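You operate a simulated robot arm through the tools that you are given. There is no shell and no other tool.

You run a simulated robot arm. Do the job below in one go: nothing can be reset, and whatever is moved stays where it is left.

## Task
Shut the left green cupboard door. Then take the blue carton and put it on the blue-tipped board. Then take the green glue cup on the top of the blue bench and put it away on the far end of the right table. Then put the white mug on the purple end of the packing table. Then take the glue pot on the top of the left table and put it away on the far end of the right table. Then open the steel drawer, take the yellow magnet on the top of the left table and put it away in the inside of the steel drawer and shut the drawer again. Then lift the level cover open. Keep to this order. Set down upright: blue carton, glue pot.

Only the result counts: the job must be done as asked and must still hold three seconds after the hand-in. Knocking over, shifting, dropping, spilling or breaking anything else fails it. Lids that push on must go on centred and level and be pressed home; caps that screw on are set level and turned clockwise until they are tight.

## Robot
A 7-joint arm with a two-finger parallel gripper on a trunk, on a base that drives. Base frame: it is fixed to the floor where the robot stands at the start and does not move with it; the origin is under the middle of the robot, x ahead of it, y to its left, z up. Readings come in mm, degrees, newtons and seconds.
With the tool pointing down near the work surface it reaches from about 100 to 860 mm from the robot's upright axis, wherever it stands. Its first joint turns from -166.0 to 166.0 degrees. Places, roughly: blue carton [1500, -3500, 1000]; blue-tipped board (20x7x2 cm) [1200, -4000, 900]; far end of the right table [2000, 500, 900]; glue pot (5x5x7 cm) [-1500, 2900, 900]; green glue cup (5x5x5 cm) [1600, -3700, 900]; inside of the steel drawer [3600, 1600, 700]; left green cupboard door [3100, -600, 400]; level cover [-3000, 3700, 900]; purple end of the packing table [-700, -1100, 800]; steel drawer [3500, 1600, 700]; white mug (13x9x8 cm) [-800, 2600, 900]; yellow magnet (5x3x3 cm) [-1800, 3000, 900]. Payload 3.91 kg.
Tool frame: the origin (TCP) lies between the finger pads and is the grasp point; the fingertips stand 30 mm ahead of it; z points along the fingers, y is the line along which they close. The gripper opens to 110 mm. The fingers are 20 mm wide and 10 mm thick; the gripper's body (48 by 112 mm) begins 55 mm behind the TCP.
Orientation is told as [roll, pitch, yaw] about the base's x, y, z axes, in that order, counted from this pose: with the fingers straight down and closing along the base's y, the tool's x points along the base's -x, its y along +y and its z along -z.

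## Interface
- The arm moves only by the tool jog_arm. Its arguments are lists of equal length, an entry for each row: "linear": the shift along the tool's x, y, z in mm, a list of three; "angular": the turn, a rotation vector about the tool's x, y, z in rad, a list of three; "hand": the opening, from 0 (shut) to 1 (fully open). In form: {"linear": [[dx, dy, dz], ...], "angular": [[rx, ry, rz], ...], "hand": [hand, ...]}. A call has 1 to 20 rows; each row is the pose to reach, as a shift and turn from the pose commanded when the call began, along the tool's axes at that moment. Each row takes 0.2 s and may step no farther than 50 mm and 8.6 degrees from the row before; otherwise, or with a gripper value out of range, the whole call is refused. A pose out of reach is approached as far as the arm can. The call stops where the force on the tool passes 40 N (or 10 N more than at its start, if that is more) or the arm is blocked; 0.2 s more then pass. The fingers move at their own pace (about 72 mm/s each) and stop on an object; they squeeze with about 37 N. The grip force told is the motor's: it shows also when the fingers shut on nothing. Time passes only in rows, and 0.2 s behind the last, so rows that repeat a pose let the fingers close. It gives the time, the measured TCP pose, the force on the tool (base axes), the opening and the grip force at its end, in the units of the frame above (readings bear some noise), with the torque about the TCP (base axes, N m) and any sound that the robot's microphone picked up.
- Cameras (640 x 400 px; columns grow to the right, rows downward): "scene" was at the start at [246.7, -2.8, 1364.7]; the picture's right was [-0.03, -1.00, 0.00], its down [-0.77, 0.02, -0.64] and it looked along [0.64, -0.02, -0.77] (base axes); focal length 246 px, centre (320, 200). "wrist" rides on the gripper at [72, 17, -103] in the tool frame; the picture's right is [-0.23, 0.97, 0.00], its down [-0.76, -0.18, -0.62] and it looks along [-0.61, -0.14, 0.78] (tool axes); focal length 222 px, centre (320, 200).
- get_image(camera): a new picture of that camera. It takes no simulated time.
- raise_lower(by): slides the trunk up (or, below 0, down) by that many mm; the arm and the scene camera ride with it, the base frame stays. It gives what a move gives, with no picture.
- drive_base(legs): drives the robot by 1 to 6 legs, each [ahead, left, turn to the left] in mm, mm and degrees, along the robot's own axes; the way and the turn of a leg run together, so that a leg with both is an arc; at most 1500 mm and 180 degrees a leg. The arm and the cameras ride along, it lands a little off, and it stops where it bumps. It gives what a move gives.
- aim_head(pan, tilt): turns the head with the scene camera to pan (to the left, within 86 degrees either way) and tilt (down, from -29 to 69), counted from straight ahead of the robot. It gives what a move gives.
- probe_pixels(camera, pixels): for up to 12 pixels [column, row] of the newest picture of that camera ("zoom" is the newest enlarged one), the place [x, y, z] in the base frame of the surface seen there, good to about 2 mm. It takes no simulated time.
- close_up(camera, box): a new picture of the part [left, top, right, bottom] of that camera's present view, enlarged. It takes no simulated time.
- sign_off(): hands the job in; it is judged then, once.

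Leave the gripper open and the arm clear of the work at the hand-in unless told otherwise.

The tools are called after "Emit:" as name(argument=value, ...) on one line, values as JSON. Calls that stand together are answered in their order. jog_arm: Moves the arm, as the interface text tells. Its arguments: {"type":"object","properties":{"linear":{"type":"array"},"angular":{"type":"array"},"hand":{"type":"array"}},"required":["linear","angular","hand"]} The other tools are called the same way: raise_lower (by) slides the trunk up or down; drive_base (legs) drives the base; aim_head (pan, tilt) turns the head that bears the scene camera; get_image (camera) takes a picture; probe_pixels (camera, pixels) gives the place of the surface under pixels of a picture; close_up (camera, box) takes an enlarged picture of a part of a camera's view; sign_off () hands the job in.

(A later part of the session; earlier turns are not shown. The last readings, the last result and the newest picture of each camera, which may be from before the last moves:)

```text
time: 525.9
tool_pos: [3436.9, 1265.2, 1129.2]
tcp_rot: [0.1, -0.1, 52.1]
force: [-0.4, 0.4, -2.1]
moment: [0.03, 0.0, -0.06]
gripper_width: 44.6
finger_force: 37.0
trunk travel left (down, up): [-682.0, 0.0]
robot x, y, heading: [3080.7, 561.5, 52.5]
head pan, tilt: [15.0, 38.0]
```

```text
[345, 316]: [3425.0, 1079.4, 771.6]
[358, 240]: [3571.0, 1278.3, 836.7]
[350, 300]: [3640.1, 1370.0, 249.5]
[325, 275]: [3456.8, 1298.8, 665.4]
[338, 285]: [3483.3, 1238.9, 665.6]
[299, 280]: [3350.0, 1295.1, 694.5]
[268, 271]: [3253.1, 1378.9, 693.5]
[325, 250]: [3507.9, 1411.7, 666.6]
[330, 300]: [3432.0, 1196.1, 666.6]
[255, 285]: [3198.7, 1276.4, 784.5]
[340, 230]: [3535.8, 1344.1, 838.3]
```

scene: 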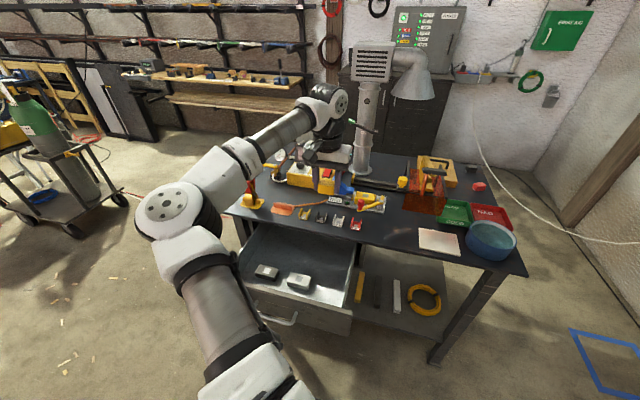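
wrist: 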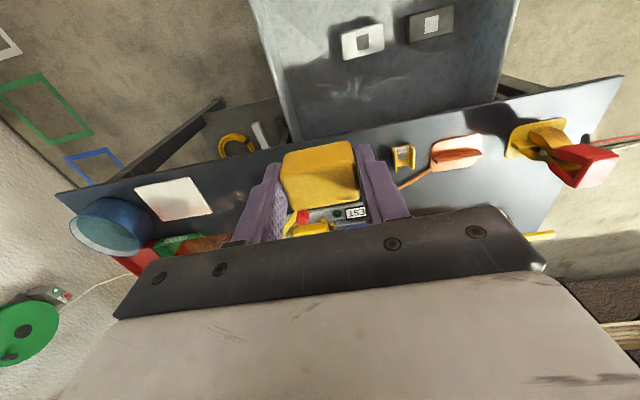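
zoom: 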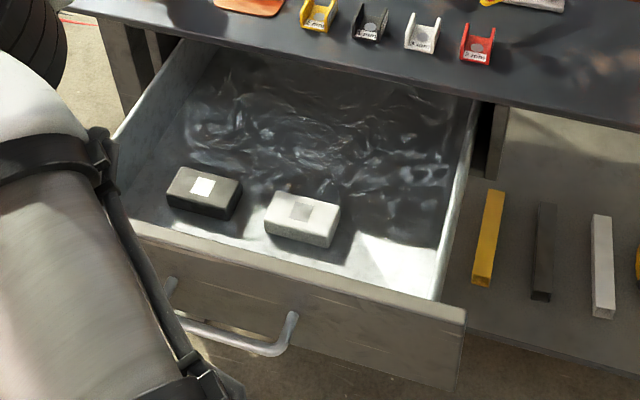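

Floor at (3437,1267) is free. I lower the arm by 300 mm toward the drawer.

Emit:
jog_arm(linear=[[0, 0, 45], [0, 0, 90], [0, 0, 135], [0, 0, 180], [0, 0, 225], [0, 0, 270], [0, 0, 300], [0, 0, 300]], angular=[[0, 0, 0], [0, 0, 0], [0, 0, 0], [0, 0, 0], [0, 0, 0], [0, 0, 0], [0, 0, 0], [0, 0, 0]], hand=[0.3, 0.3, 0.3, 0.3, 0.3, 0.3, 0.3, 0.3])

Emit:
get_image(camera="wrist")

Emit:
get_image(camera="scene")

```text
time: 527.6
tool_pos: [3437.5, 1267.8, 831.0]
tcp_rot: [0.2, -0.2, 52.2]
force: [0.3, -0.2, -2.0]
moment: [0.06, 0.02, 0.02]
gripper_width: 44.5
finger_force: 37.0
trunk travel left (down, up): [-682.0, 0.0]
robot x, y, heading: [3081.9, 561.2, 52.6]
head pan, tilt: [15.0, 38.0]
```

```text
taken
```

wrist: 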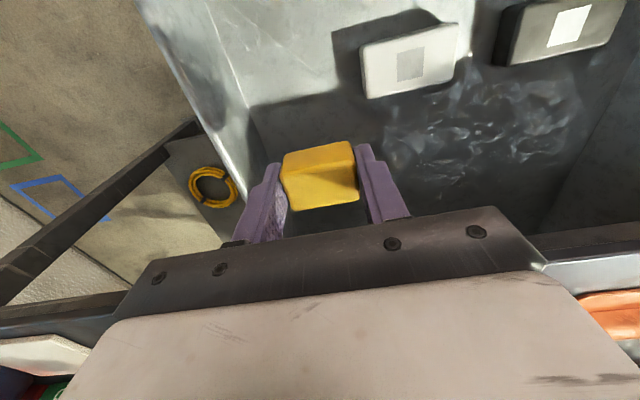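

```text
taken
```

scene: 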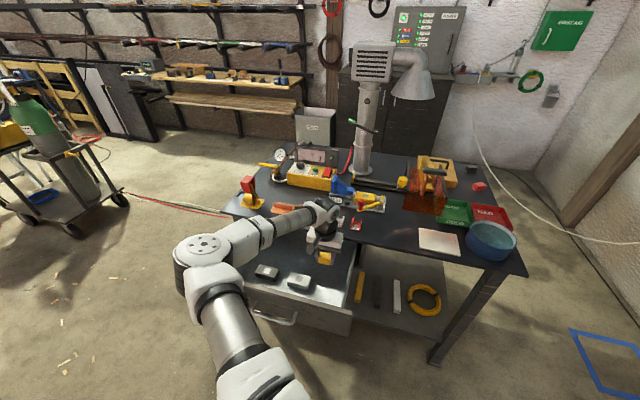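

The way is clear. I lower the trunk 95 mm, then the last bit in small steps.

Emit:
raise_lower(by=-95)

Emit:
get_image(camera="wrist")

```text
time: 528.9
tool_pos: [3437.5, 1267.7, 738.4]
tcp_rot: [0.1, -0.2, 52.2]
force: [0.0, 0.3, -1.5]
moment: [-0.02, 0.02, 0.02]
gripper_width: 44.5
finger_force: 36.8
trunk travel left (down, up): [-587.0, 95.0]
robot x, y, heading: [3077.2, 558.2, 52.5]
head pan, tilt: [15.0, 38.0]
```

```text
taken
```

wrist: 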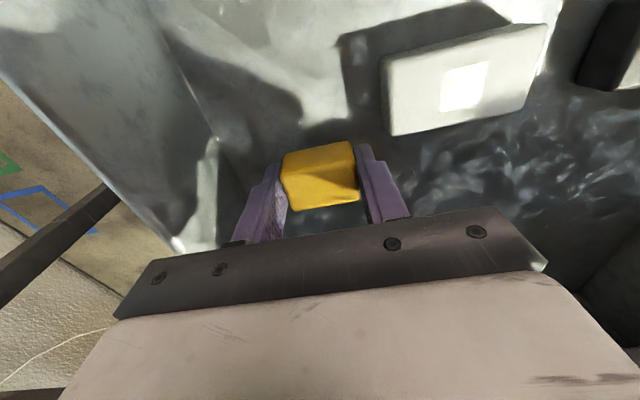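

I lower the last 36 mm in small steps until contact.

Emit:
jog_arm(linear=[[0, 0, 15], [0, 0, 26], [0, 0, 30], [0, 0, 33], [0, 0, 35], [0, 0, 36]], angular=[[0, 0, 0], [0, 0, 0], [0, 0, 0], [0, 0, 0], [0, 0, 0], [0, 0, 0]], hand=[0.3, 0.3, 0.3, 0.3, 0.3, 0.3])

```text
time: 530.3
tool_pos: [3437.2, 1267.1, 701.1]
tcp_rot: [0.1, -0.1, 52.1]
force: [-0.7, 0.0, -0.3]
moment: [-0.03, -0.02, -0.04]
gripper_width: 44.8
finger_force: 37.5
trunk travel left (down, up): [-587.0, 95.0]
robot x, y, heading: [3081.0, 559.2, 52.6]
head pan, tilt: [15.0, 38.0]
```

Nearly there; 1–3 mm more.

Emit:
jog_arm(linear=[[0, 0, 1], [0, 0, 2], [0, 0, 3], [0, 0, 3]], angular=[[0, 0, 0], [0, 0, 0], [0, 0, 0], [0, 0, 0]], hand=[0.3, 0.3, 0.3, 0.3])

```text
time: 531.3
tool_pos: [3439.0, 1267.2, 701.4]
tcp_rot: [0.2, -0.5, 52.1]
force: [1.2, 2.2, 21.2]
moment: [-0.31, -0.16, 0.03]
gripper_width: 44.6
finger_force: 37.6
trunk travel left (down, up): [-587.0, 95.0]
robot x, y, heading: [3078.2, 560.6, 52.5]
head pan, tilt: [15.0, 38.0]
```

Contact at 21 N. I open slightly and rise straight up.

Emit:
jog_arm(linear=[[0, 0, -2], [0, 0, -2], [0, 0, -2], [0, 0, -30], [0, 0, -75], [0, 0, -120], [0, 0, -165]], angular=[[0, 0, 0], [0, 0, 0], [0, 0, 0], [0, 0, 0], [0, 0, 0], [0, 0, 0], [0, 0, 0]], hand=[0.48, 0.53, 0.53, 0.53, 0.53, 0.53, 0.53])

Emit:
get_image(camera="wrist")

Emit:
get_image(camera="scene")

```text
time: 532.9
tool_pos: [3437.2, 1265.1, 862.1]
tcp_rot: [0.1, 0.0, 52.1]
force: [0.7, 0.5, -0.3]
moment: [0.02, -0.01, 0.01]
gripper_width: 58.4
finger_force: 0.0
trunk travel left (down, up): [-587.0, 95.0]
robot x, y, heading: [3079.9, 555.9, 52.5]
head pan, tilt: [15.0, 38.0]
```

```text
taken
```

wrist: 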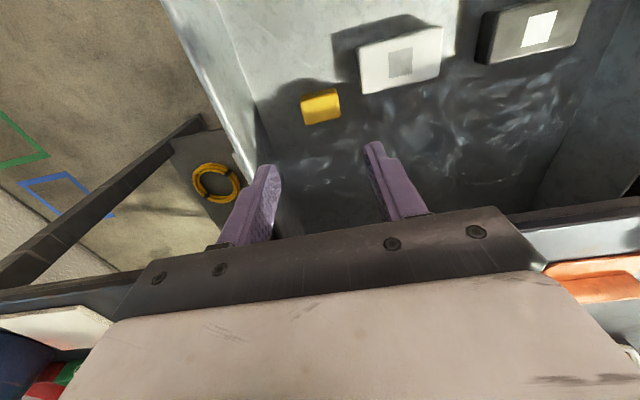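

```text
taken
```

scene: 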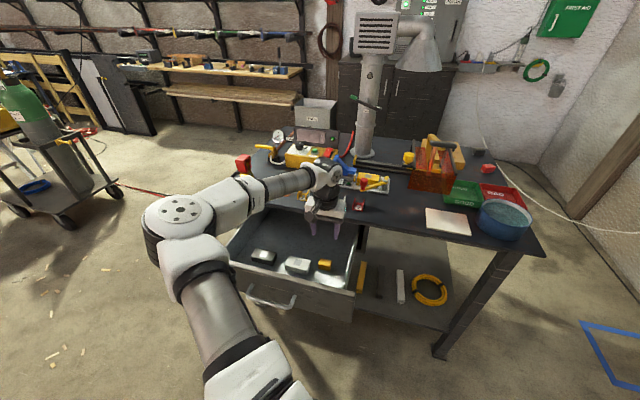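

The magnet lies in the drawer. Now I draw the tool back over the drawer's front, shut the fingers and tilt 30°, to push the drawer shut at its right part.

Emit:
jog_arm(linear=[[45, 0, -10], [90, 0, -10], [135, 0, -10], [180, 0, -10], [225, 0, -10], [238, 0, -10]], angular=[[0, 0, 0], [0, 0, 0], [0, 0, 0], [0, 0, 0], [0, 0, 0], [0, 0, 0]], hand=[0.5, 0.3, 0, 0, 0, 0])

Emit:
jog_arm(linear=[[0, 0, 0], [0, 0, 0], [0, 0, 0], [0, 0, 0]], angular=[[0, -0.13, 0], [0, -0.26, 0], [0, -0.39, 0], [0, -0.523, 0]], hand=[0, 0, 0, 0])

Emit:
get_image(camera="scene")

```text
time: 534.3
tool_pos: [3290.7, 1079.0, 871.4]
tcp_rot: [0.1, -0.2, 52.1]
force: [-0.2, 0.1, 0.0]
moment: [0.0, -0.01, 0.02]
gripper_width: 0.0
finger_force: 36.7
trunk travel left (down, up): [-587.0, 95.0]
robot x, y, heading: [3079.2, 561.6, 52.3]
head pan, tilt: [15.0, 38.0]
```

```text
time: 535.3
tool_pos: [3289.1, 1103.4, 871.2]
tcp_rot: [0.0, -30.1, 52.0]
force: [0.5, 0.2, 1.0]
moment: [-0.01, 0.02, 0.01]
gripper_width: 0.1
finger_force: 36.7
out of reach, approached as far as the arm can: row 3, 4
trunk travel left (down, up): [-587.0, 95.0]
robot x, y, heading: [3078.0, 557.5, 52.4]
head pan, tilt: [15.0, 38.0]
```

```text
taken
```

scene: 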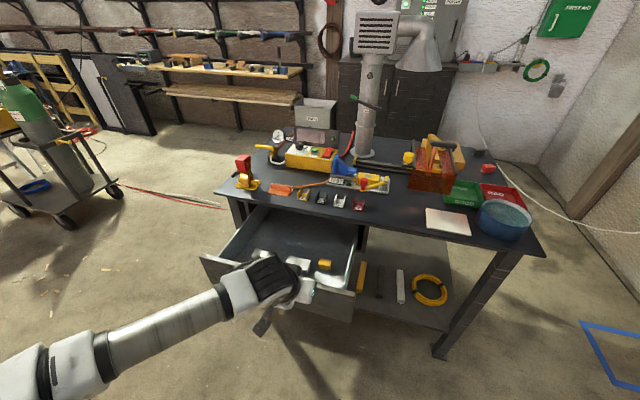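

The tips are about 64 mm in front of the drawer face. I shift right 25 mm to clear the handle and lower the trunk 145 mm.

Emit:
jog_arm(linear=[[0, -12, 0], [0, -25, 0]], angular=[[0, 0, 0], [0, 0, 0]], hand=[0, 0])

Emit:
raise_lower(by=-145)

Emit:
get_image(camera="wrist")

Emit:
get_image(camera="scene")

```text
time: 535.9
tool_pos: [3309.9, 1103.2, 867.8]
tcp_rot: [0.0, -30.0, 52.2]
force: [0.5, 0.3, -0.9]
moment: [0.02, -0.03, -0.03]
gripper_width: 0.0
finger_force: 36.4
out of reach, approached as far as the arm can: row 1, 2
trunk travel left (down, up): [-587.0, 95.0]
robot x, y, heading: [3079.2, 557.1, 52.5]
head pan, tilt: [15.0, 38.0]
```

```text
time: 537.6
tool_pos: [3310.6, 1103.4, 722.2]
tcp_rot: [0.1, -30.1, 52.0]
force: [0.6, -0.3, 0.7]
moment: [0.0, 0.0, 0.01]
gripper_width: 0.0
finger_force: 36.8
trunk travel left (down, up): [-442.0, 240.0]
robot x, y, heading: [3080.4, 559.9, 52.2]
head pan, tilt: [15.0, 38.0]
```

```text
taken
```

wrist: 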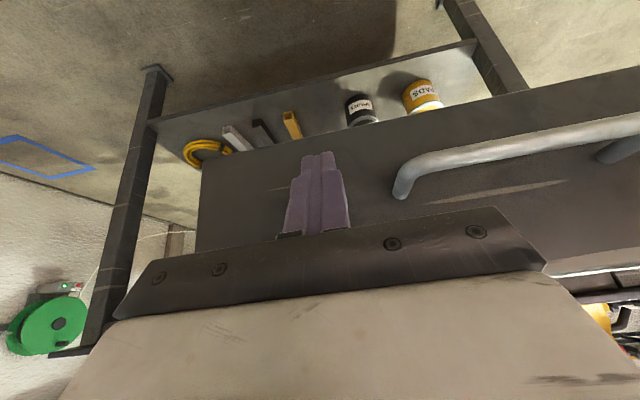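

```text
taken
```

scene: 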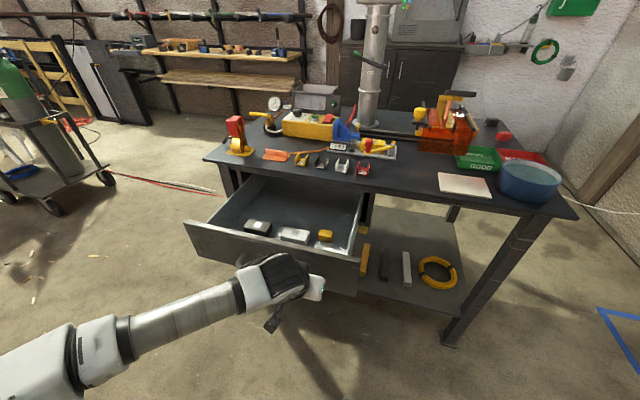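

The fingers are to the right of the handle, about 50 mm off the face. I drive ahead 200 mm, pushing the drawer.

Emit:
drive_base(legs=[[200, 0, 0]])

Emit:
get_image(camera="scene")

```text
time: 539.3
tool_pos: [3433.2, 1264.1, 722.7]
tcp_rot: [0.2, -30.0, 52.1]
force: [0.6, 0.6, 0.1]
moment: [0.01, -0.01, -0.03]
gripper_width: 0.2
finger_force: 37.1
trunk travel left (down, up): [-442.0, 240.0]
robot x, y, heading: [3201.2, 720.4, 52.5]
head pan, tilt: [15.0, 38.0]
```

```text
taken
```

scene: 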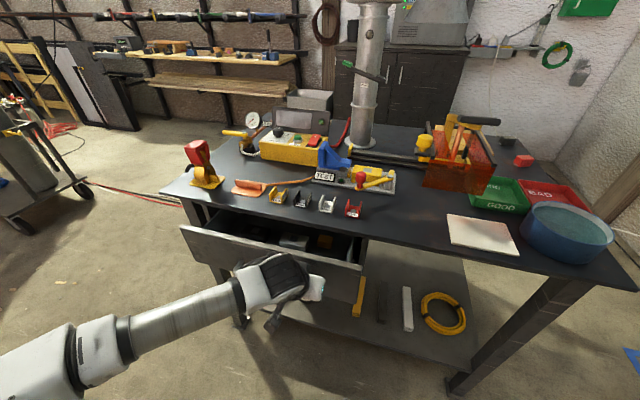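

The drawer goes in; about 98 mm remain. I drive 70 more, then push the rest with the arm.

Emit:
drive_base(legs=[[65, 0, 0]])

Emit:
jog_arm(linear=[[-8.7, 0, 5], [-17.3, 0, 10], [-26, 0, 15], [-34.6, 0, 20], [-39, 0, 22.5], [-43, 0, 25]], angular=[[0, 0, 0], [0, 0, 0], [0, 0, 0], [0, 0, 0], [0, 0, 0], [0, 0, 0]], hand=[0, 0, 0, 0, 0, 0])

Emit:
get_image(camera="scene")

Emit:
get_image(camera="wrist")

```text
time: 540.2
tool_pos: [3471.1, 1316.2, 722.9]
tcp_rot: [0.1, -30.0, 52.1]
force: [-0.3, 0.2, -0.3]
moment: [0.0, 0.0, 0.0]
gripper_width: 0.0
finger_force: 37.8
trunk travel left (down, up): [-442.0, 240.0]
robot x, y, heading: [3240.1, 773.3, 52.6]
head pan, tilt: [15.0, 38.0]
```

```text
time: 541.1
tool_pos: [3488.1, 1334.6, 720.7]
tcp_rot: [0.1, -29.1, 52.3]
force: [-6.5, -9.7, 5.2]
moment: [-0.06, 0.11, 0.0]
gripper_width: 0.0
finger_force: 36.6
trunk travel left (down, up): [-442.0, 240.0]
robot x, y, heading: [3243.0, 772.1, 52.7]
head pan, tilt: [15.0, 38.0]
stopped in row 4: the force on the tool passed its limit at 52 N (the readings are from after the stop); the commanded pose is now the measured one
```

```text
taken
```

scene: 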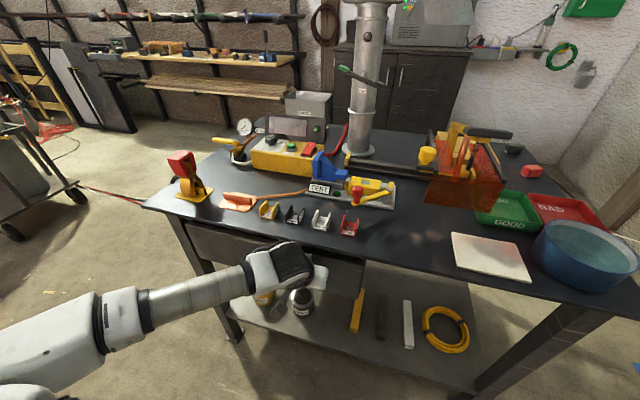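

```text
taken
```

wrist: 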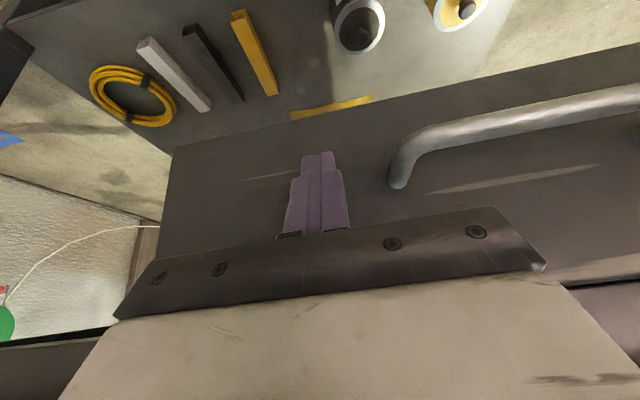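

The tip's leading corner is at the shut face plane and the force rose to 52 N: the drawer is shut. I back off and verify.

Emit:
drive_base(legs=[[-250, 0, 0]])

Emit:
raise_lower(by=200)

Emit:
get_image(camera="scene")

Emit:
close_up(camera="scene", box=[180, 170, 420, 330])

```text
time: 543.0
tool_pos: [3334.7, 1132.3, 720.7]
tcp_rot: [0.1, -29.4, 52.1]
force: [0.5, 0.2, 0.5]
moment: [0.01, 0.02, 0.0]
gripper_width: 0.0
finger_force: 36.9
trunk travel left (down, up): [-442.0, 240.0]
robot x, y, heading: [3089.1, 570.3, 52.7]
head pan, tilt: [15.0, 38.0]
```

```text
time: 545.1
tool_pos: [3333.7, 1134.3, 920.4]
tcp_rot: [0.1, -29.2, 52.2]
force: [-0.7, 0.3, 0.6]
moment: [-0.01, -0.02, 0.01]
gripper_width: 0.0
finger_force: 37.1
trunk travel left (down, up): [-642.0, 40.0]
robot x, y, heading: [3093.8, 571.0, 52.6]
head pan, tilt: [15.0, 38.0]
```

```text
taken
```

scene: 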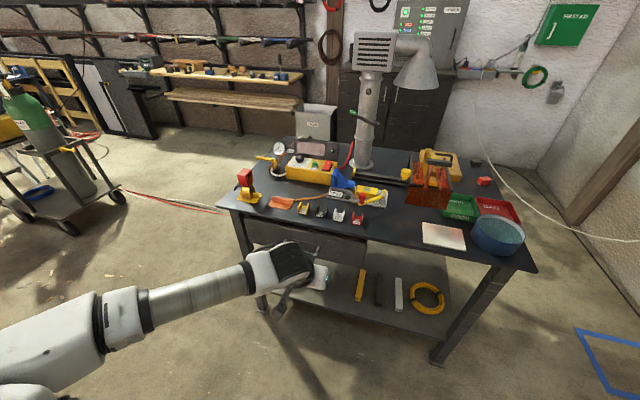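

```text
2.50 times, centred on (300, 250) of scene
```

zoom: 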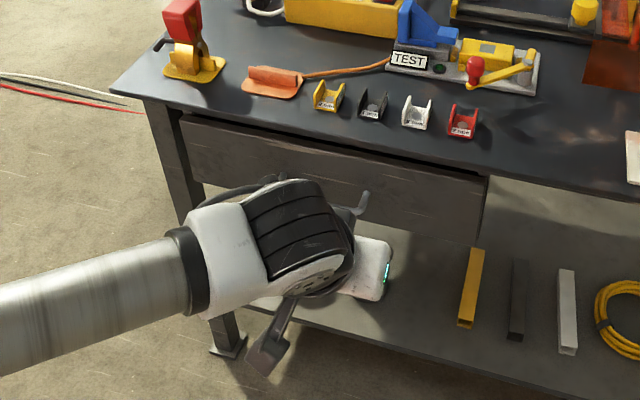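

Emit:
probe_pixels(camera="zoom", pixels=[[185, 120], [480, 178], [475, 230], [250, 150], [400, 190], [205, 170]])

```text
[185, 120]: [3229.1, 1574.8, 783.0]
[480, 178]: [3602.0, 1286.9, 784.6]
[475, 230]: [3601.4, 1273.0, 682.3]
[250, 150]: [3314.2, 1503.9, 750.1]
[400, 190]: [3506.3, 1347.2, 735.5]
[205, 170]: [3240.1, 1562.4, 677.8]
```

The drawer face is back where it was when shut. Last: the level cover near (-3000,3700). I straighten the tool and drive the known way back.

Emit:
jog_arm(linear=[[0, -20, -20], [0, -50, -50], [0, -80, -80], [0, -110, -110]], angular=[[0, 0.13, 0], [0, 0.26, 0], [0, 0.39, 0], [0, 0.51, 0]], hand=[0, 0, 0, 0])

Emit:
raise_lower(by=40)

Emit:
drive_base(legs=[[-755, -223, 0], [0, 0, 90], [0, 1380, 0]])

Emit:
aim_head(pan=0, tilt=32)

Emit:
get_image(camera="scene")

```text
time: 546.1
tool_pos: [3388.0, 1023.4, 1018.1]
tcp_rot: [0.1, 0.1, 52.3]
force: [0.1, 0.1, 0.6]
moment: [0.01, 0.0, -0.04]
gripper_width: 0.2
finger_force: 37.4
trunk travel left (down, up): [-642.0, 40.0]
robot x, y, heading: [3089.2, 572.8, 52.8]
head pan, tilt: [15.0, 38.0]
```

```text
time: 547.0
tool_pos: [3387.9, 1024.7, 1058.7]
tcp_rot: [0.0, 0.1, 52.3]
force: [-0.1, 0.2, -0.4]
moment: [0.0, -0.02, 0.02]
gripper_width: 0.0
finger_force: 36.7
trunk travel left (down, up): [-682.0, 0.0]
robot x, y, heading: [3086.9, 570.6, 52.5]
head pan, tilt: [15.0, 38.0]
```

```text
time: 565.7
tool_pos: [1513.5, -972.8, 1056.8]
tcp_rot: [0.0, 0.1, 141.7]
force: [-0.1, 0.3, 0.0]
moment: [0.02, 0.0, 0.03]
gripper_width: 0.0
finger_force: 36.8
trunk travel left (down, up): [-682.0, 0.0]
robot x, y, heading: [1967.9, -1278.9, 142.6]
head pan, tilt: [15.0, 38.0]
```

```text
time: 566.4
tool_pos: [1513.5, -972.9, 1058.7]
tcp_rot: [0.2, -0.1, 141.8]
force: [-0.6, -0.6, -0.3]
moment: [-0.01, 0.01, 0.02]
gripper_width: 0.0
finger_force: 36.7
trunk travel left (down, up): [-682.0, 0.0]
robot x, y, heading: [1967.7, -1277.4, 142.5]
head pan, tilt: [0.0, 32.0]
```

```text
taken
```

scene: 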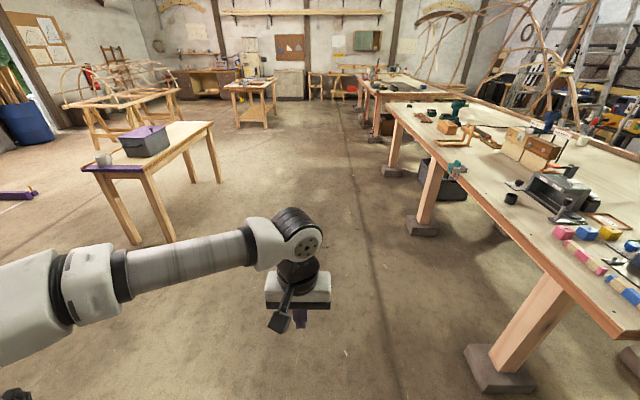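

I drive down the aisle to about (-2400,1800).

Emit:
drive_base(legs=[[1340, 40, 0], [1340, 40, 0], [1340, 40, 0], [1340, 40, 0]])

Emit:
aim_head(pan=-25, tilt=25)

Emit:
get_image(camera="scene")

```text
time: 592.1
tool_pos: [-2879.2, 2090.9, 1057.7]
tcp_rot: [0.1, 0.0, 142.4]
force: [0.5, 1.0, -1.3]
moment: [-0.02, -0.01, 0.02]
gripper_width: 0.0
finger_force: 37.0
trunk travel left (down, up): [-682.0, 0.0]
robot x, y, heading: [-2421.3, 1789.9, 142.7]
head pan, tilt: [0.0, 32.0]
```

```text
time: 593.0
tool_pos: [-2881.3, 2089.5, 1058.3]
tcp_rot: [0.1, -0.1, 142.5]
force: [-0.4, -0.6, 0.0]
moment: [-0.01, 0.01, 0.0]
gripper_width: 0.1
finger_force: 36.9
trunk travel left (down, up): [-682.0, 0.0]
robot x, y, heading: [-2427.8, 1791.5, 143.0]
head pan, tilt: [-25.0, 25.0]
```

```text
taken
```

scene: 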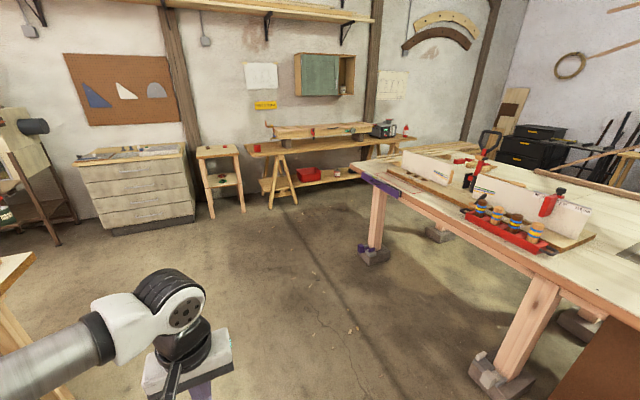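

A purple thing sits at the left table's far corner, at (380,186). I zoom in.

Emit:
close_up(camera="scene", box=[340, 150, 480, 260])

Emit:
probe_pixels(camera="scene", pixels=[[380, 186], [365, 177], [398, 192], [350, 166], [400, 200], [375, 180], [365, 250]])

```text
3.64 times, centred on (410, 205) of scene
```

zoom: 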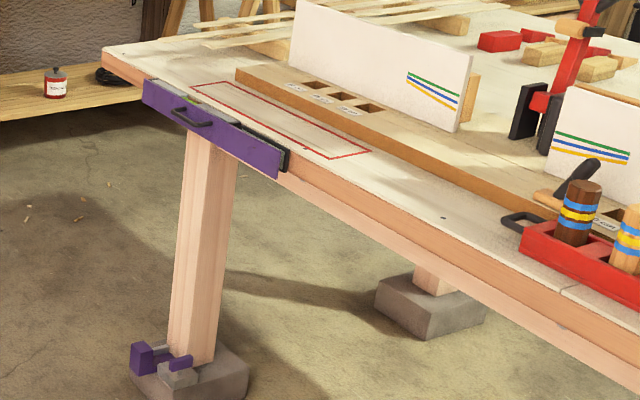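

```text
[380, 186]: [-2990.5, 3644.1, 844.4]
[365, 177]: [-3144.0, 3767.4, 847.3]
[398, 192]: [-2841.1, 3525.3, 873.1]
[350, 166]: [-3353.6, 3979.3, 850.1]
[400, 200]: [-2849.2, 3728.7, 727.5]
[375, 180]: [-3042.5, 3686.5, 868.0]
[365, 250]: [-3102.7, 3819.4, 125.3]
```

It is a purple flap with a black handle hung on the table's edge. I drive to about (-3300,2800) and turn to face it.

Emit:
drive_base(legs=[[1250, -260, 0], [0, 0, -91]])

Emit:
aim_head(pan=0, tilt=30)

Emit:
get_image(camera="scene")

```text
time: 603.3
tool_pos: [-2946.2, 3189.0, 1058.6]
tcp_rot: [0.1, 0.1, 51.5]
force: [-0.2, 0.4, 0.0]
moment: [0.01, -0.02, 0.02]
gripper_width: 0.0
finger_force: 37.6
trunk travel left (down, up): [-682.0, 0.0]
robot x, y, heading: [-3253.7, 2737.6, 51.7]
head pan, tilt: [-25.0, 25.0]
```

```text
time: 604.2
tool_pos: [-2946.8, 3190.0, 1057.6]
tcp_rot: [0.0, -0.1, 51.4]
force: [1.4, 1.0, -0.8]
moment: [-0.02, 0.01, 0.01]
gripper_width: 0.0
finger_force: 37.2
trunk travel left (down, up): [-682.0, 0.0]
robot x, y, heading: [-3254.8, 2736.4, 52.1]
head pan, tilt: [0.0, 30.0]
```

```text
taken
```

scene: 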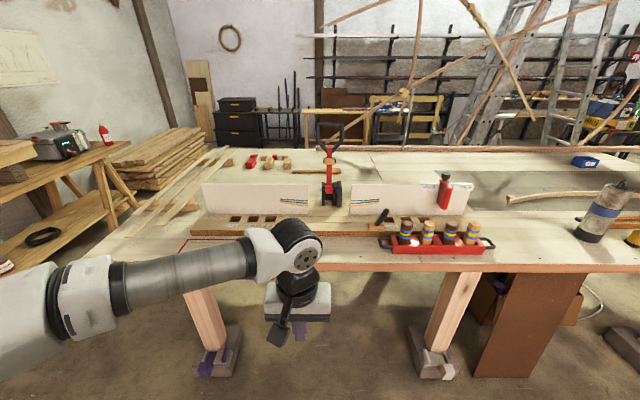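

My arm hides the flap. I check the trestle bench at left before moving left.

Emit:
probe_pixels(camera="scene", pixels=[[120, 150], [100, 255], [60, 160], [10, 165], [105, 130], [130, 210], [40, 235]])

```text
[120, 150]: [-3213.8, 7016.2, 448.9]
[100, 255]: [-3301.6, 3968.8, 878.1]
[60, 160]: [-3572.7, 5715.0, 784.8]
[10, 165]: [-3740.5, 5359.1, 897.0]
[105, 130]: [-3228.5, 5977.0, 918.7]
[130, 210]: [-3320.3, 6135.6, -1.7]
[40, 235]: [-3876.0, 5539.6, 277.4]
```

Nothing near on the left. I drive left 520.

Emit:
drive_base(legs=[[0, 520, 0]])

Emit:
aim_head(pan=-10, tilt=35)

Emit:
get_image(camera="scene")

```text
time: 608.7
tool_pos: [-3354.5, 3511.4, 1057.9]
tcp_rot: [0.1, -0.1, 51.2]
force: [0.2, -0.6, 0.1]
moment: [0.02, 0.02, 0.01]
gripper_width: 0.2
finger_force: 37.2
trunk travel left (down, up): [-682.0, 0.0]
robot x, y, heading: [-3660.2, 3061.1, 52.0]
head pan, tilt: [0.0, 30.0]
```

```text
time: 609.5
tool_pos: [-3354.6, 3510.8, 1057.4]
tcp_rot: [0.1, -0.1, 51.2]
force: [-0.1, -0.9, -0.2]
moment: [0.01, 0.0, 0.02]
gripper_width: 0.1
finger_force: 37.5
trunk travel left (down, up): [-682.0, 0.0]
robot x, y, heading: [-3664.4, 3060.7, 51.8]
head pan, tilt: [-10.0, 35.0]
```

```text
taken
```

scene: 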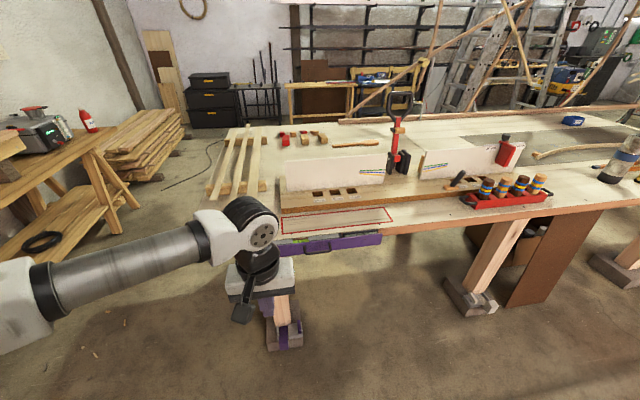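

Now I see the flap at (330,243). I zoom in.

Emit:
close_up(camera="scene", box=[270, 190, 400, 280])

```text
4.44 times, centred on (335, 235) of scene
```

zoom: 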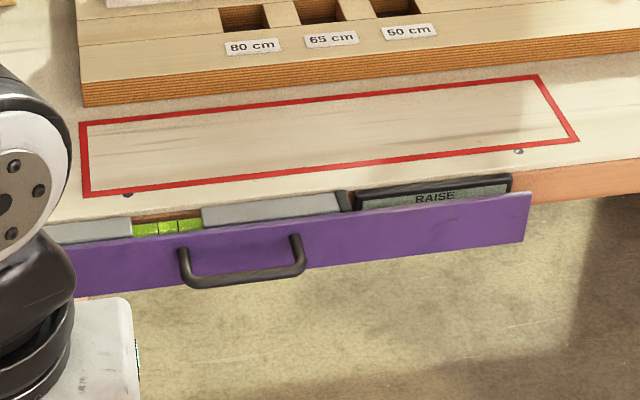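

A bow handle sits on the purple flap, and a label behind it reads "RAISE". I probe the flap's geometry.

Emit:
probe_pixels(camera="zoom", pixels=[[528, 195], [525, 238], [400, 215], [400, 255], [240, 282], [185, 255], [300, 240], [150, 240], [150, 285], [270, 215], [430, 198], [240, 262]])

Emit:
probe_pixels(camera="zoom", pixels=[[180, 225], [360, 205], [510, 180], [85, 190], [570, 140], [85, 125], [535, 78], [300, 195], [450, 160], [200, 250], [295, 235]])

```text
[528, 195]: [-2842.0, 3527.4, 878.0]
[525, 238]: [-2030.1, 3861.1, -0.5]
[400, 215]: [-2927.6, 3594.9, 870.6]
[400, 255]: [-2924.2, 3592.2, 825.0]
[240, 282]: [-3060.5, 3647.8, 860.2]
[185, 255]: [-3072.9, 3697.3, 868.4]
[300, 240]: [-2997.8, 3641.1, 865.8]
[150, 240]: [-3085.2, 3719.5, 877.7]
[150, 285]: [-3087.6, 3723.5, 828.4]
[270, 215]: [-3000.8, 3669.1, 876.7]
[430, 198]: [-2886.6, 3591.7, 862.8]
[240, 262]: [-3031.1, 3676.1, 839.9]
```

```text
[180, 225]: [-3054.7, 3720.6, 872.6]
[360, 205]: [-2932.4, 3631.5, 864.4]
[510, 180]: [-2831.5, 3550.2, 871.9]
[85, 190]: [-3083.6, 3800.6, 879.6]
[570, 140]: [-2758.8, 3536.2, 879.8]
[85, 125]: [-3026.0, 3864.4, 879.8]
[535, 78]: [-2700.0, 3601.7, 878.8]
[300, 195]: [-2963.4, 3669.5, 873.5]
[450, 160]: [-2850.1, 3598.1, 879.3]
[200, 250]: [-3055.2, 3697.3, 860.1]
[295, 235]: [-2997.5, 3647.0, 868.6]
```

The flap spans z 820–878, face 39 mm in front of the table edge line, bar handle at z≈862, 41 mm proud. I bring the wrist camera near it for a better look at how it is hinged.

Emit:
jog_arm(linear=[[-33, -26, 0], [-66, -52, 0], [-100, -78, 15], [-133, -104, 30], [-166, -130, 45], [-200, -155, 60], [-200, -155, 60]], angular=[[0, 0, 0], [0, 0, 0], [0, 0, 0], [0, 0, 0], [0, 0, 0], [0, 0, 0], [0, 0, 0]], hand=[0, 0, 0, 0, 0, 0, 0])

Emit:
get_image(camera="wrist")

Emit:
get_image(camera="scene")

```text
time: 611.1
tool_pos: [-3106.9, 3571.8, 998.2]
tcp_rot: [0.0, 0.0, 51.3]
force: [-0.4, -0.5, 0.9]
moment: [0.0, -0.01, 0.02]
gripper_width: 0.1
finger_force: 36.9
trunk travel left (down, up): [-682.0, 0.0]
robot x, y, heading: [-3659.0, 3062.9, 51.7]
head pan, tilt: [-10.0, 35.0]
```

```text
taken
```

wrist: 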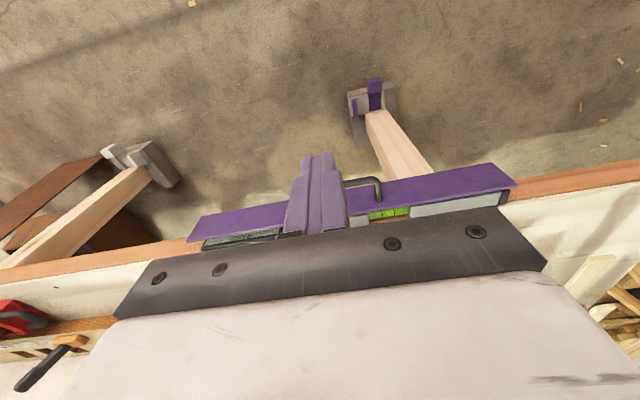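

```text
taken
```

scene: 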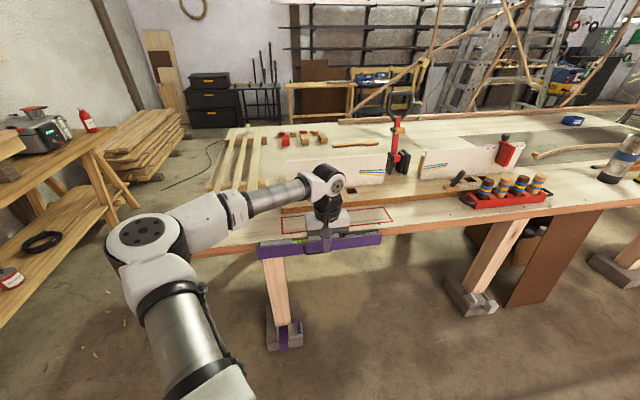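

Emit:
close_up(camera="wrist", box=[180, 140, 530, 270])

Emit:
close_up(camera="scene", box=[245, 190, 405, 280])

```text
1.83 times, centred on (355, 205) of wrist
```

zoom: 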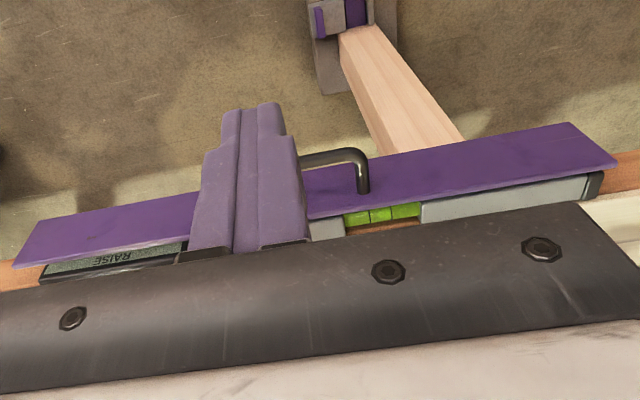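

```text
4.00 times, centred on (325, 235) of scene
```

zoom: 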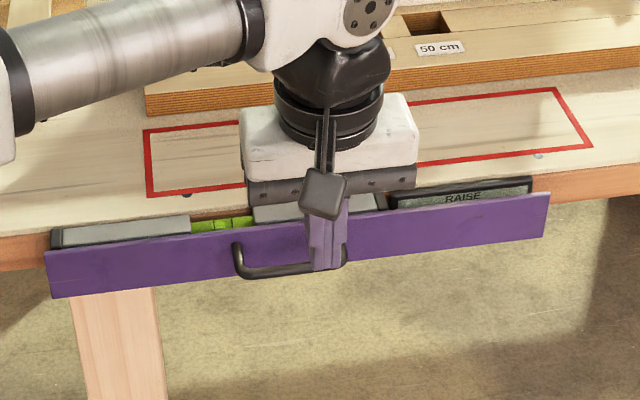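

The flap's motion isn't certain, but raising the bar suits both a top hinge and a slide. I need the fingers to close across the bar, i.e. tool yaw turned 90°. I test turning anticlockwise in free air, at a safe height and distance.

Emit:
jog_arm(linear=[[50, 0, -30], [100, 0, -30], [140, 0, -30]], angular=[[0, 0, 0], [0, 0, 0], [0, 0, 0]], hand=[0, 0, 0])

Emit:
jog_arm(linear=[[0, 0, 0], [0, 0, 0], [0, 0, 0], [0, 0, 0], [0, 0, 0], [0, 0, 0]], angular=[[0, 0, -0.14], [0, 0, -0.28], [0, 0, -0.42], [0, 0, -0.56], [0, 0, -0.7], [0, 0, -0.84]], hand=[0, 0, 0, 0, 0, 0])

```text
refused: row 1 steps farther than a row can; nothing moved
```

```text
time: 612.5
tool_pos: [-3108.0, 3570.1, 996.6]
tcp_rot: [0.0, 0.0, 99.7]
force: [-0.1, 0.4, -0.2]
moment: [-0.02, 0.02, -0.02]
gripper_width: 0.1
finger_force: 37.0
trunk travel left (down, up): [-682.0, 0.0]
robot x, y, heading: [-3659.6, 3060.4, 51.6]
head pan, tilt: [-10.0, 35.0]
```

Anticlockwise works fine (yaw now 99.7). I continue to 141.5.

Emit:
jog_arm(linear=[[0, 0, 0], [0, 0, 0], [0, 0, 0], [0, 0, 0], [0, 0, 0], [0, 0, 0]], angular=[[0, 0, -0.14], [0, 0, -0.28], [0, 0, -0.42], [0, 0, -0.56], [0, 0, -0.7], [0, 0, -0.73]], hand=[0.3, 0.3, 0.3, 0.3, 0.3, 0.3])

Emit:
get_image(camera="wrist")

Emit:
get_image(camera="scene")

```text
time: 613.9
tool_pos: [-3108.6, 3570.0, 998.0]
tcp_rot: [-0.2, -0.1, 141.4]
force: [0.4, 0.1, 0.7]
moment: [0.02, 0.01, -0.03]
gripper_width: 32.9
finger_force: 0.1
trunk travel left (down, up): [-682.0, 0.0]
robot x, y, heading: [-3664.2, 3063.0, 51.7]
head pan, tilt: [-10.0, 35.0]
```

```text
taken
```

wrist: 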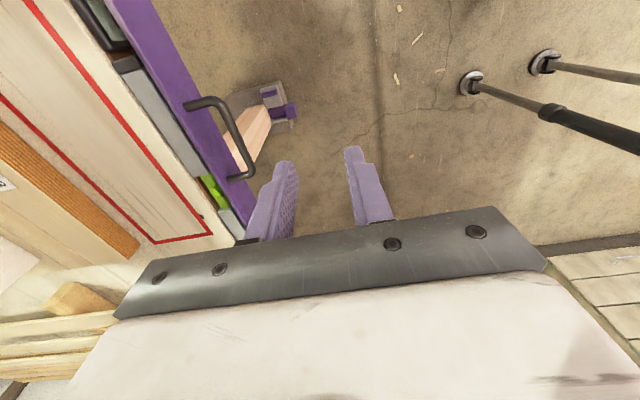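

```text
taken
```

scene: 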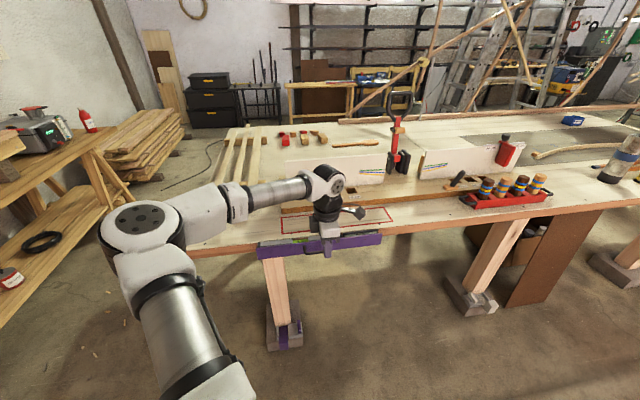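

The 90° yaw is reached. The wrist now shows the flap and handle from above; I zoom in.

Emit:
close_up(camera="wrist", box=[60, 0, 340, 240])

Emit:
probe_pixels(camera="wrist", pixels=[[225, 120], [240, 150], [213, 103], [190, 104], [232, 178], [190, 130], [165, 100], [205, 180], [246, 170], [150, 20]])

```text
1.67 times, centred on (200, 120) of wrist
```

zoom: 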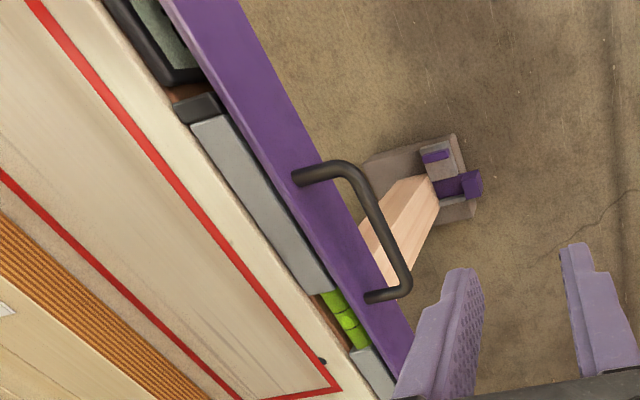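

```text
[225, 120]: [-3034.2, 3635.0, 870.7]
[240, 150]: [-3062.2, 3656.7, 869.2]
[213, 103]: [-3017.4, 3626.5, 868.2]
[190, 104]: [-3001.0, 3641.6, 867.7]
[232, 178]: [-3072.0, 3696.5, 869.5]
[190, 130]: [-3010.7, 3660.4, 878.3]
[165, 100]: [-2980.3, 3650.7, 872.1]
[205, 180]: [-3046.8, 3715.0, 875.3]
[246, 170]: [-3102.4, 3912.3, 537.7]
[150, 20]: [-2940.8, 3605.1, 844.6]
```

Bar centre at (-3050,3648), z≈865; 30 mm gap behind it. I move above it with a 30 mm opening.

Emit:
jog_arm(linear=[[-2, -45, 0], [-4, -80, 0], [-4.5, -97, 0], [-4.5, -97, 40], [-4.5, -97, 70], [-4.5, -97, 70]], angular=[[0, 0, 0], [0, 0, 0], [0, 0, 0], [0, 0, 0], [0, 0, 0], [0, 0, 0]], hand=[0.27, 0.27, 0.27, 0.27, 0.27, 0.27])

Emit:
get_image(camera="wrist")

Emit:
close_up(camera="scene", box=[245, 180, 405, 280])

```text
time: 615.3
tool_pos: [-3049.3, 3647.3, 929.9]
tcp_rot: [-0.1, -0.1, 141.2]
force: [-0.4, -0.4, -1.0]
moment: [0.03, 0.02, 0.03]
gripper_width: 29.7
finger_force: 0.1
trunk travel left (down, up): [-682.0, 0.0]
robot x, y, heading: [-3665.4, 3060.3, 52.1]
head pan, tilt: [-10.0, 35.0]
```

```text
taken
```

wrist: 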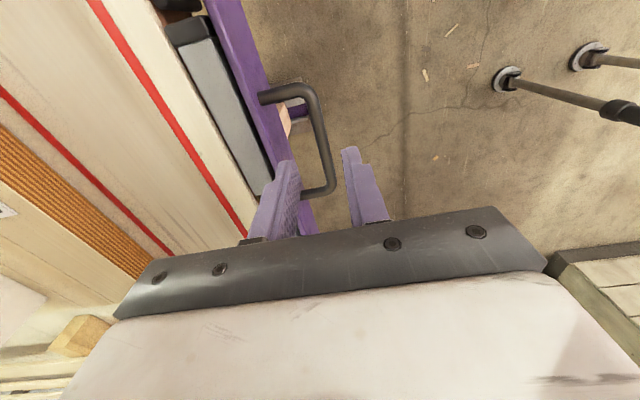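

```text
4.00 times, centred on (325, 230) of scene
```

zoom: 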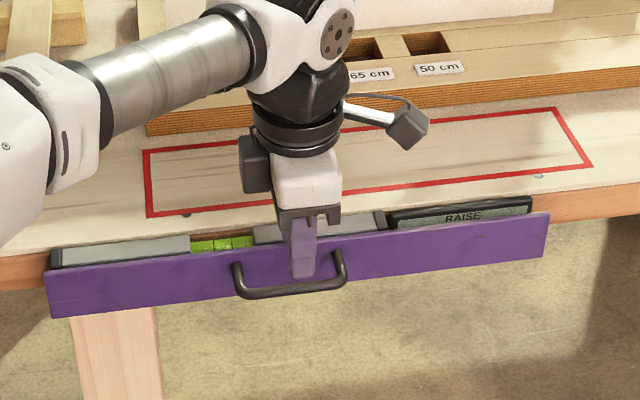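

The bar passes right under the grasp axis at (322,142). I go down to z 880 and close on the bar.

Emit:
jog_arm(linear=[[0, 0, 20], [0, 0, 38], [0, 0, 50], [0, 0, 50]], angular=[[0, 0, 0], [0, 0, 0], [0, 0, 0], [0, 0, 0]], hand=[0.27, 0.27, 0.27, 0.27])

Emit:
get_image(camera="wrist")

Emit:
close_up(camera="scene", box=[245, 180, 405, 280])

```text
time: 616.3
tool_pos: [-3051.5, 3649.6, 878.4]
tcp_rot: [-0.1, -0.1, 141.2]
force: [-1.1, 0.1, -0.2]
moment: [0.01, -0.02, 0.01]
gripper_width: 29.7
finger_force: 0.0
trunk travel left (down, up): [-682.0, 0.0]
robot x, y, heading: [-3663.8, 3061.5, 51.5]
head pan, tilt: [-10.0, 35.0]
```

```text
taken
```

wrist: 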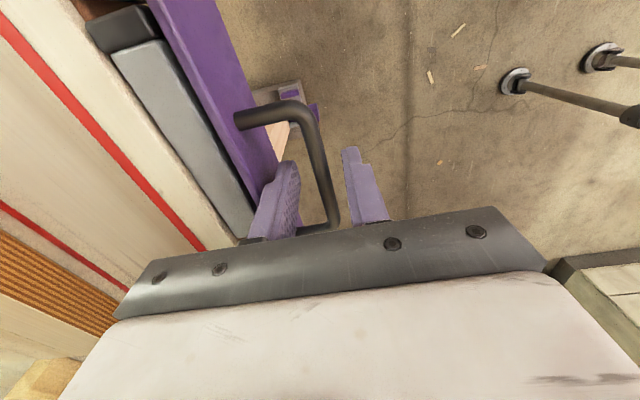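

```text
4.00 times, centred on (325, 230) of scene
```

zoom: 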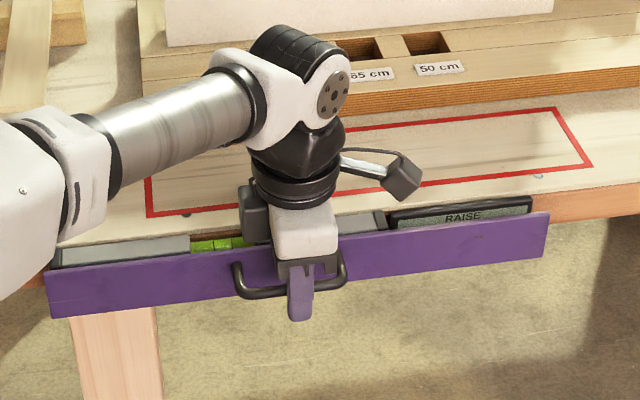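

The fingers straddle the bar. I close.

Emit:
jog_arm(linear=[[0, 0, 0], [0, 0, 0], [0, 0, 0]], angular=[[0, 0, 0], [0, 0, 0], [0, 0, 0]], hand=[0.1, 0, 0])

Emit:
get_image(camera="wrist")

```text
time: 617.1
tool_pos: [-3050.2, 3648.3, 878.2]
tcp_rot: [0.1, -0.1, 141.3]
force: [-5.2, -5.7, -1.0]
moment: [0.03, 0.27, 0.75]
gripper_width: 9.4
finger_force: 44.7
trunk travel left (down, up): [-682.0, 0.0]
robot x, y, heading: [-3663.9, 3061.7, 51.9]
head pan, tilt: [-10.0, 35.0]
```

```text
taken
```

wrist: 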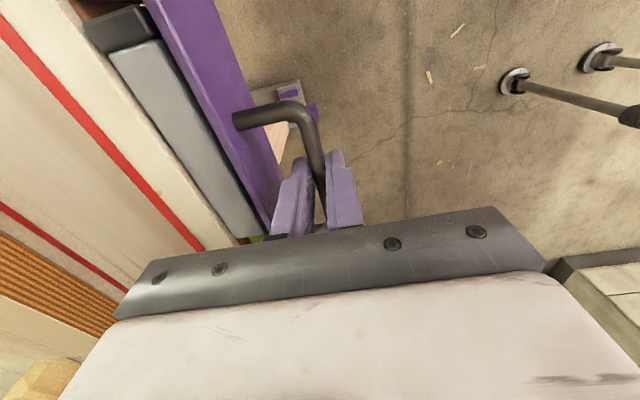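

Gripped on the 9.4 mm bar. I lift gently 15 mm and watch the force.

Emit:
jog_arm(linear=[[0, 0, -3], [0, 0, -6], [0, 0, -9], [0, 0, -12], [0, 0, -15]], angular=[[0, 0, 0], [0, 0, 0], [0, 0, 0], [0, 0, 0], [0, 0, 0]], hand=[0, 0, 0, 0, 0])

Emit:
get_image(camera="wrist")

Emit:
close_up(camera="scene", box=[245, 180, 405, 280])

```text
time: 618.0
tool_pos: [-3052.1, 3648.6, 881.3]
tcp_rot: [0.5, -0.2, 141.3]
force: [7.6, 5.0, -16.4]
moment: [-0.07, -0.25, 0.72]
gripper_width: 9.8
finger_force: 45.2
trunk travel left (down, up): [-682.0, 0.0]
robot x, y, heading: [-3662.1, 3062.9, 51.6]
head pan, tilt: [-10.0, 35.0]
stopped in row 4: the force on the tool passed its limit at 41 N (the readings are from after the stop); the commanded pose is now the measured one
```

```text
taken
```

wrist: 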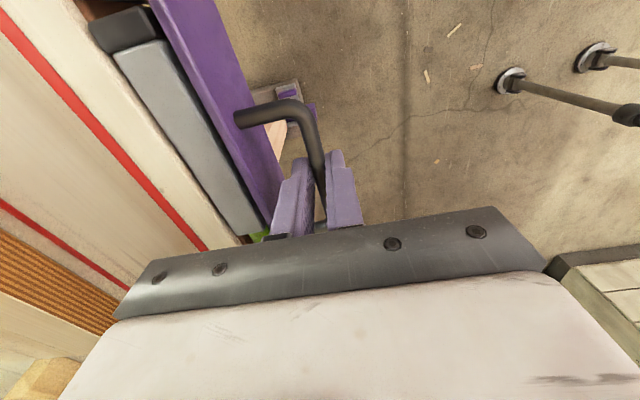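

```text
4.00 times, centred on (325, 230) of scene
```

zoom: 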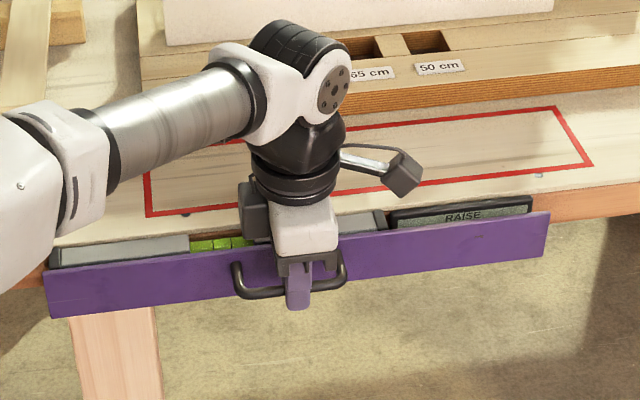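

Raising is resisted (41 N after 3 mm). I try the other way: a gentle pull outward, 10 mm.

Emit:
jog_arm(linear=[[0, 0, 2], [0, 2, 2], [0, 4, 2], [0, 6, 2], [0, 8, 2], [0, 10, 2]], angular=[[0, 0, 0], [0, 0, 0], [0, 0, 0], [0, 0, 0], [0, 0, 0], [0, 0, 0]], hand=[0, 0, 0, 0, 0, 0])

Emit:
close_up(camera="scene", box=[245, 180, 405, 280])

Emit:
get_image(camera="wrist")

```text
time: 619.2
tool_pos: [-3054.8, 3643.3, 877.7]
tcp_rot: [0.2, -0.3, 141.4]
force: [14.7, 9.8, -19.8]
moment: [0.11, -0.26, 0.65]
gripper_width: 9.4
finger_force: 45.0
trunk travel left (down, up): [-682.0, 0.0]
robot x, y, heading: [-3662.7, 3062.8, 51.7]
head pan, tilt: [-10.0, 35.0]
stopped in row 6: the force on the tool passed its limit at 41 N (the readings are from after the stop); the commanded pose is now the measured one
```

```text
4.00 times, centred on (325, 230) of scene
```

zoom: 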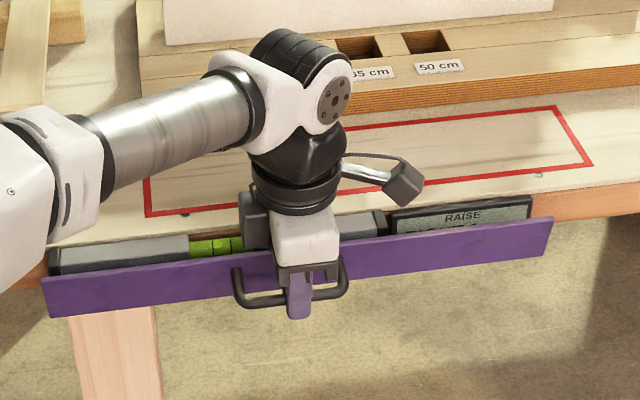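

```text
taken
```

wrist: 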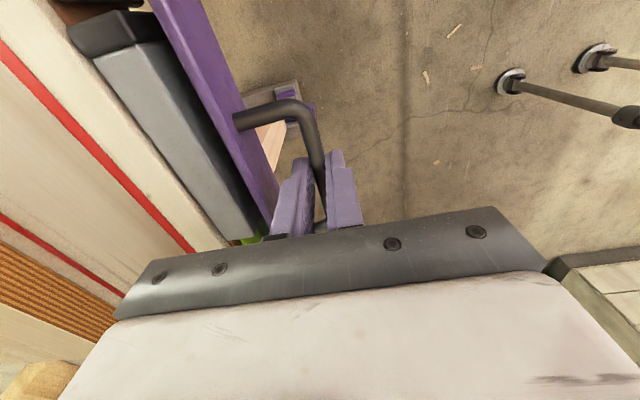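

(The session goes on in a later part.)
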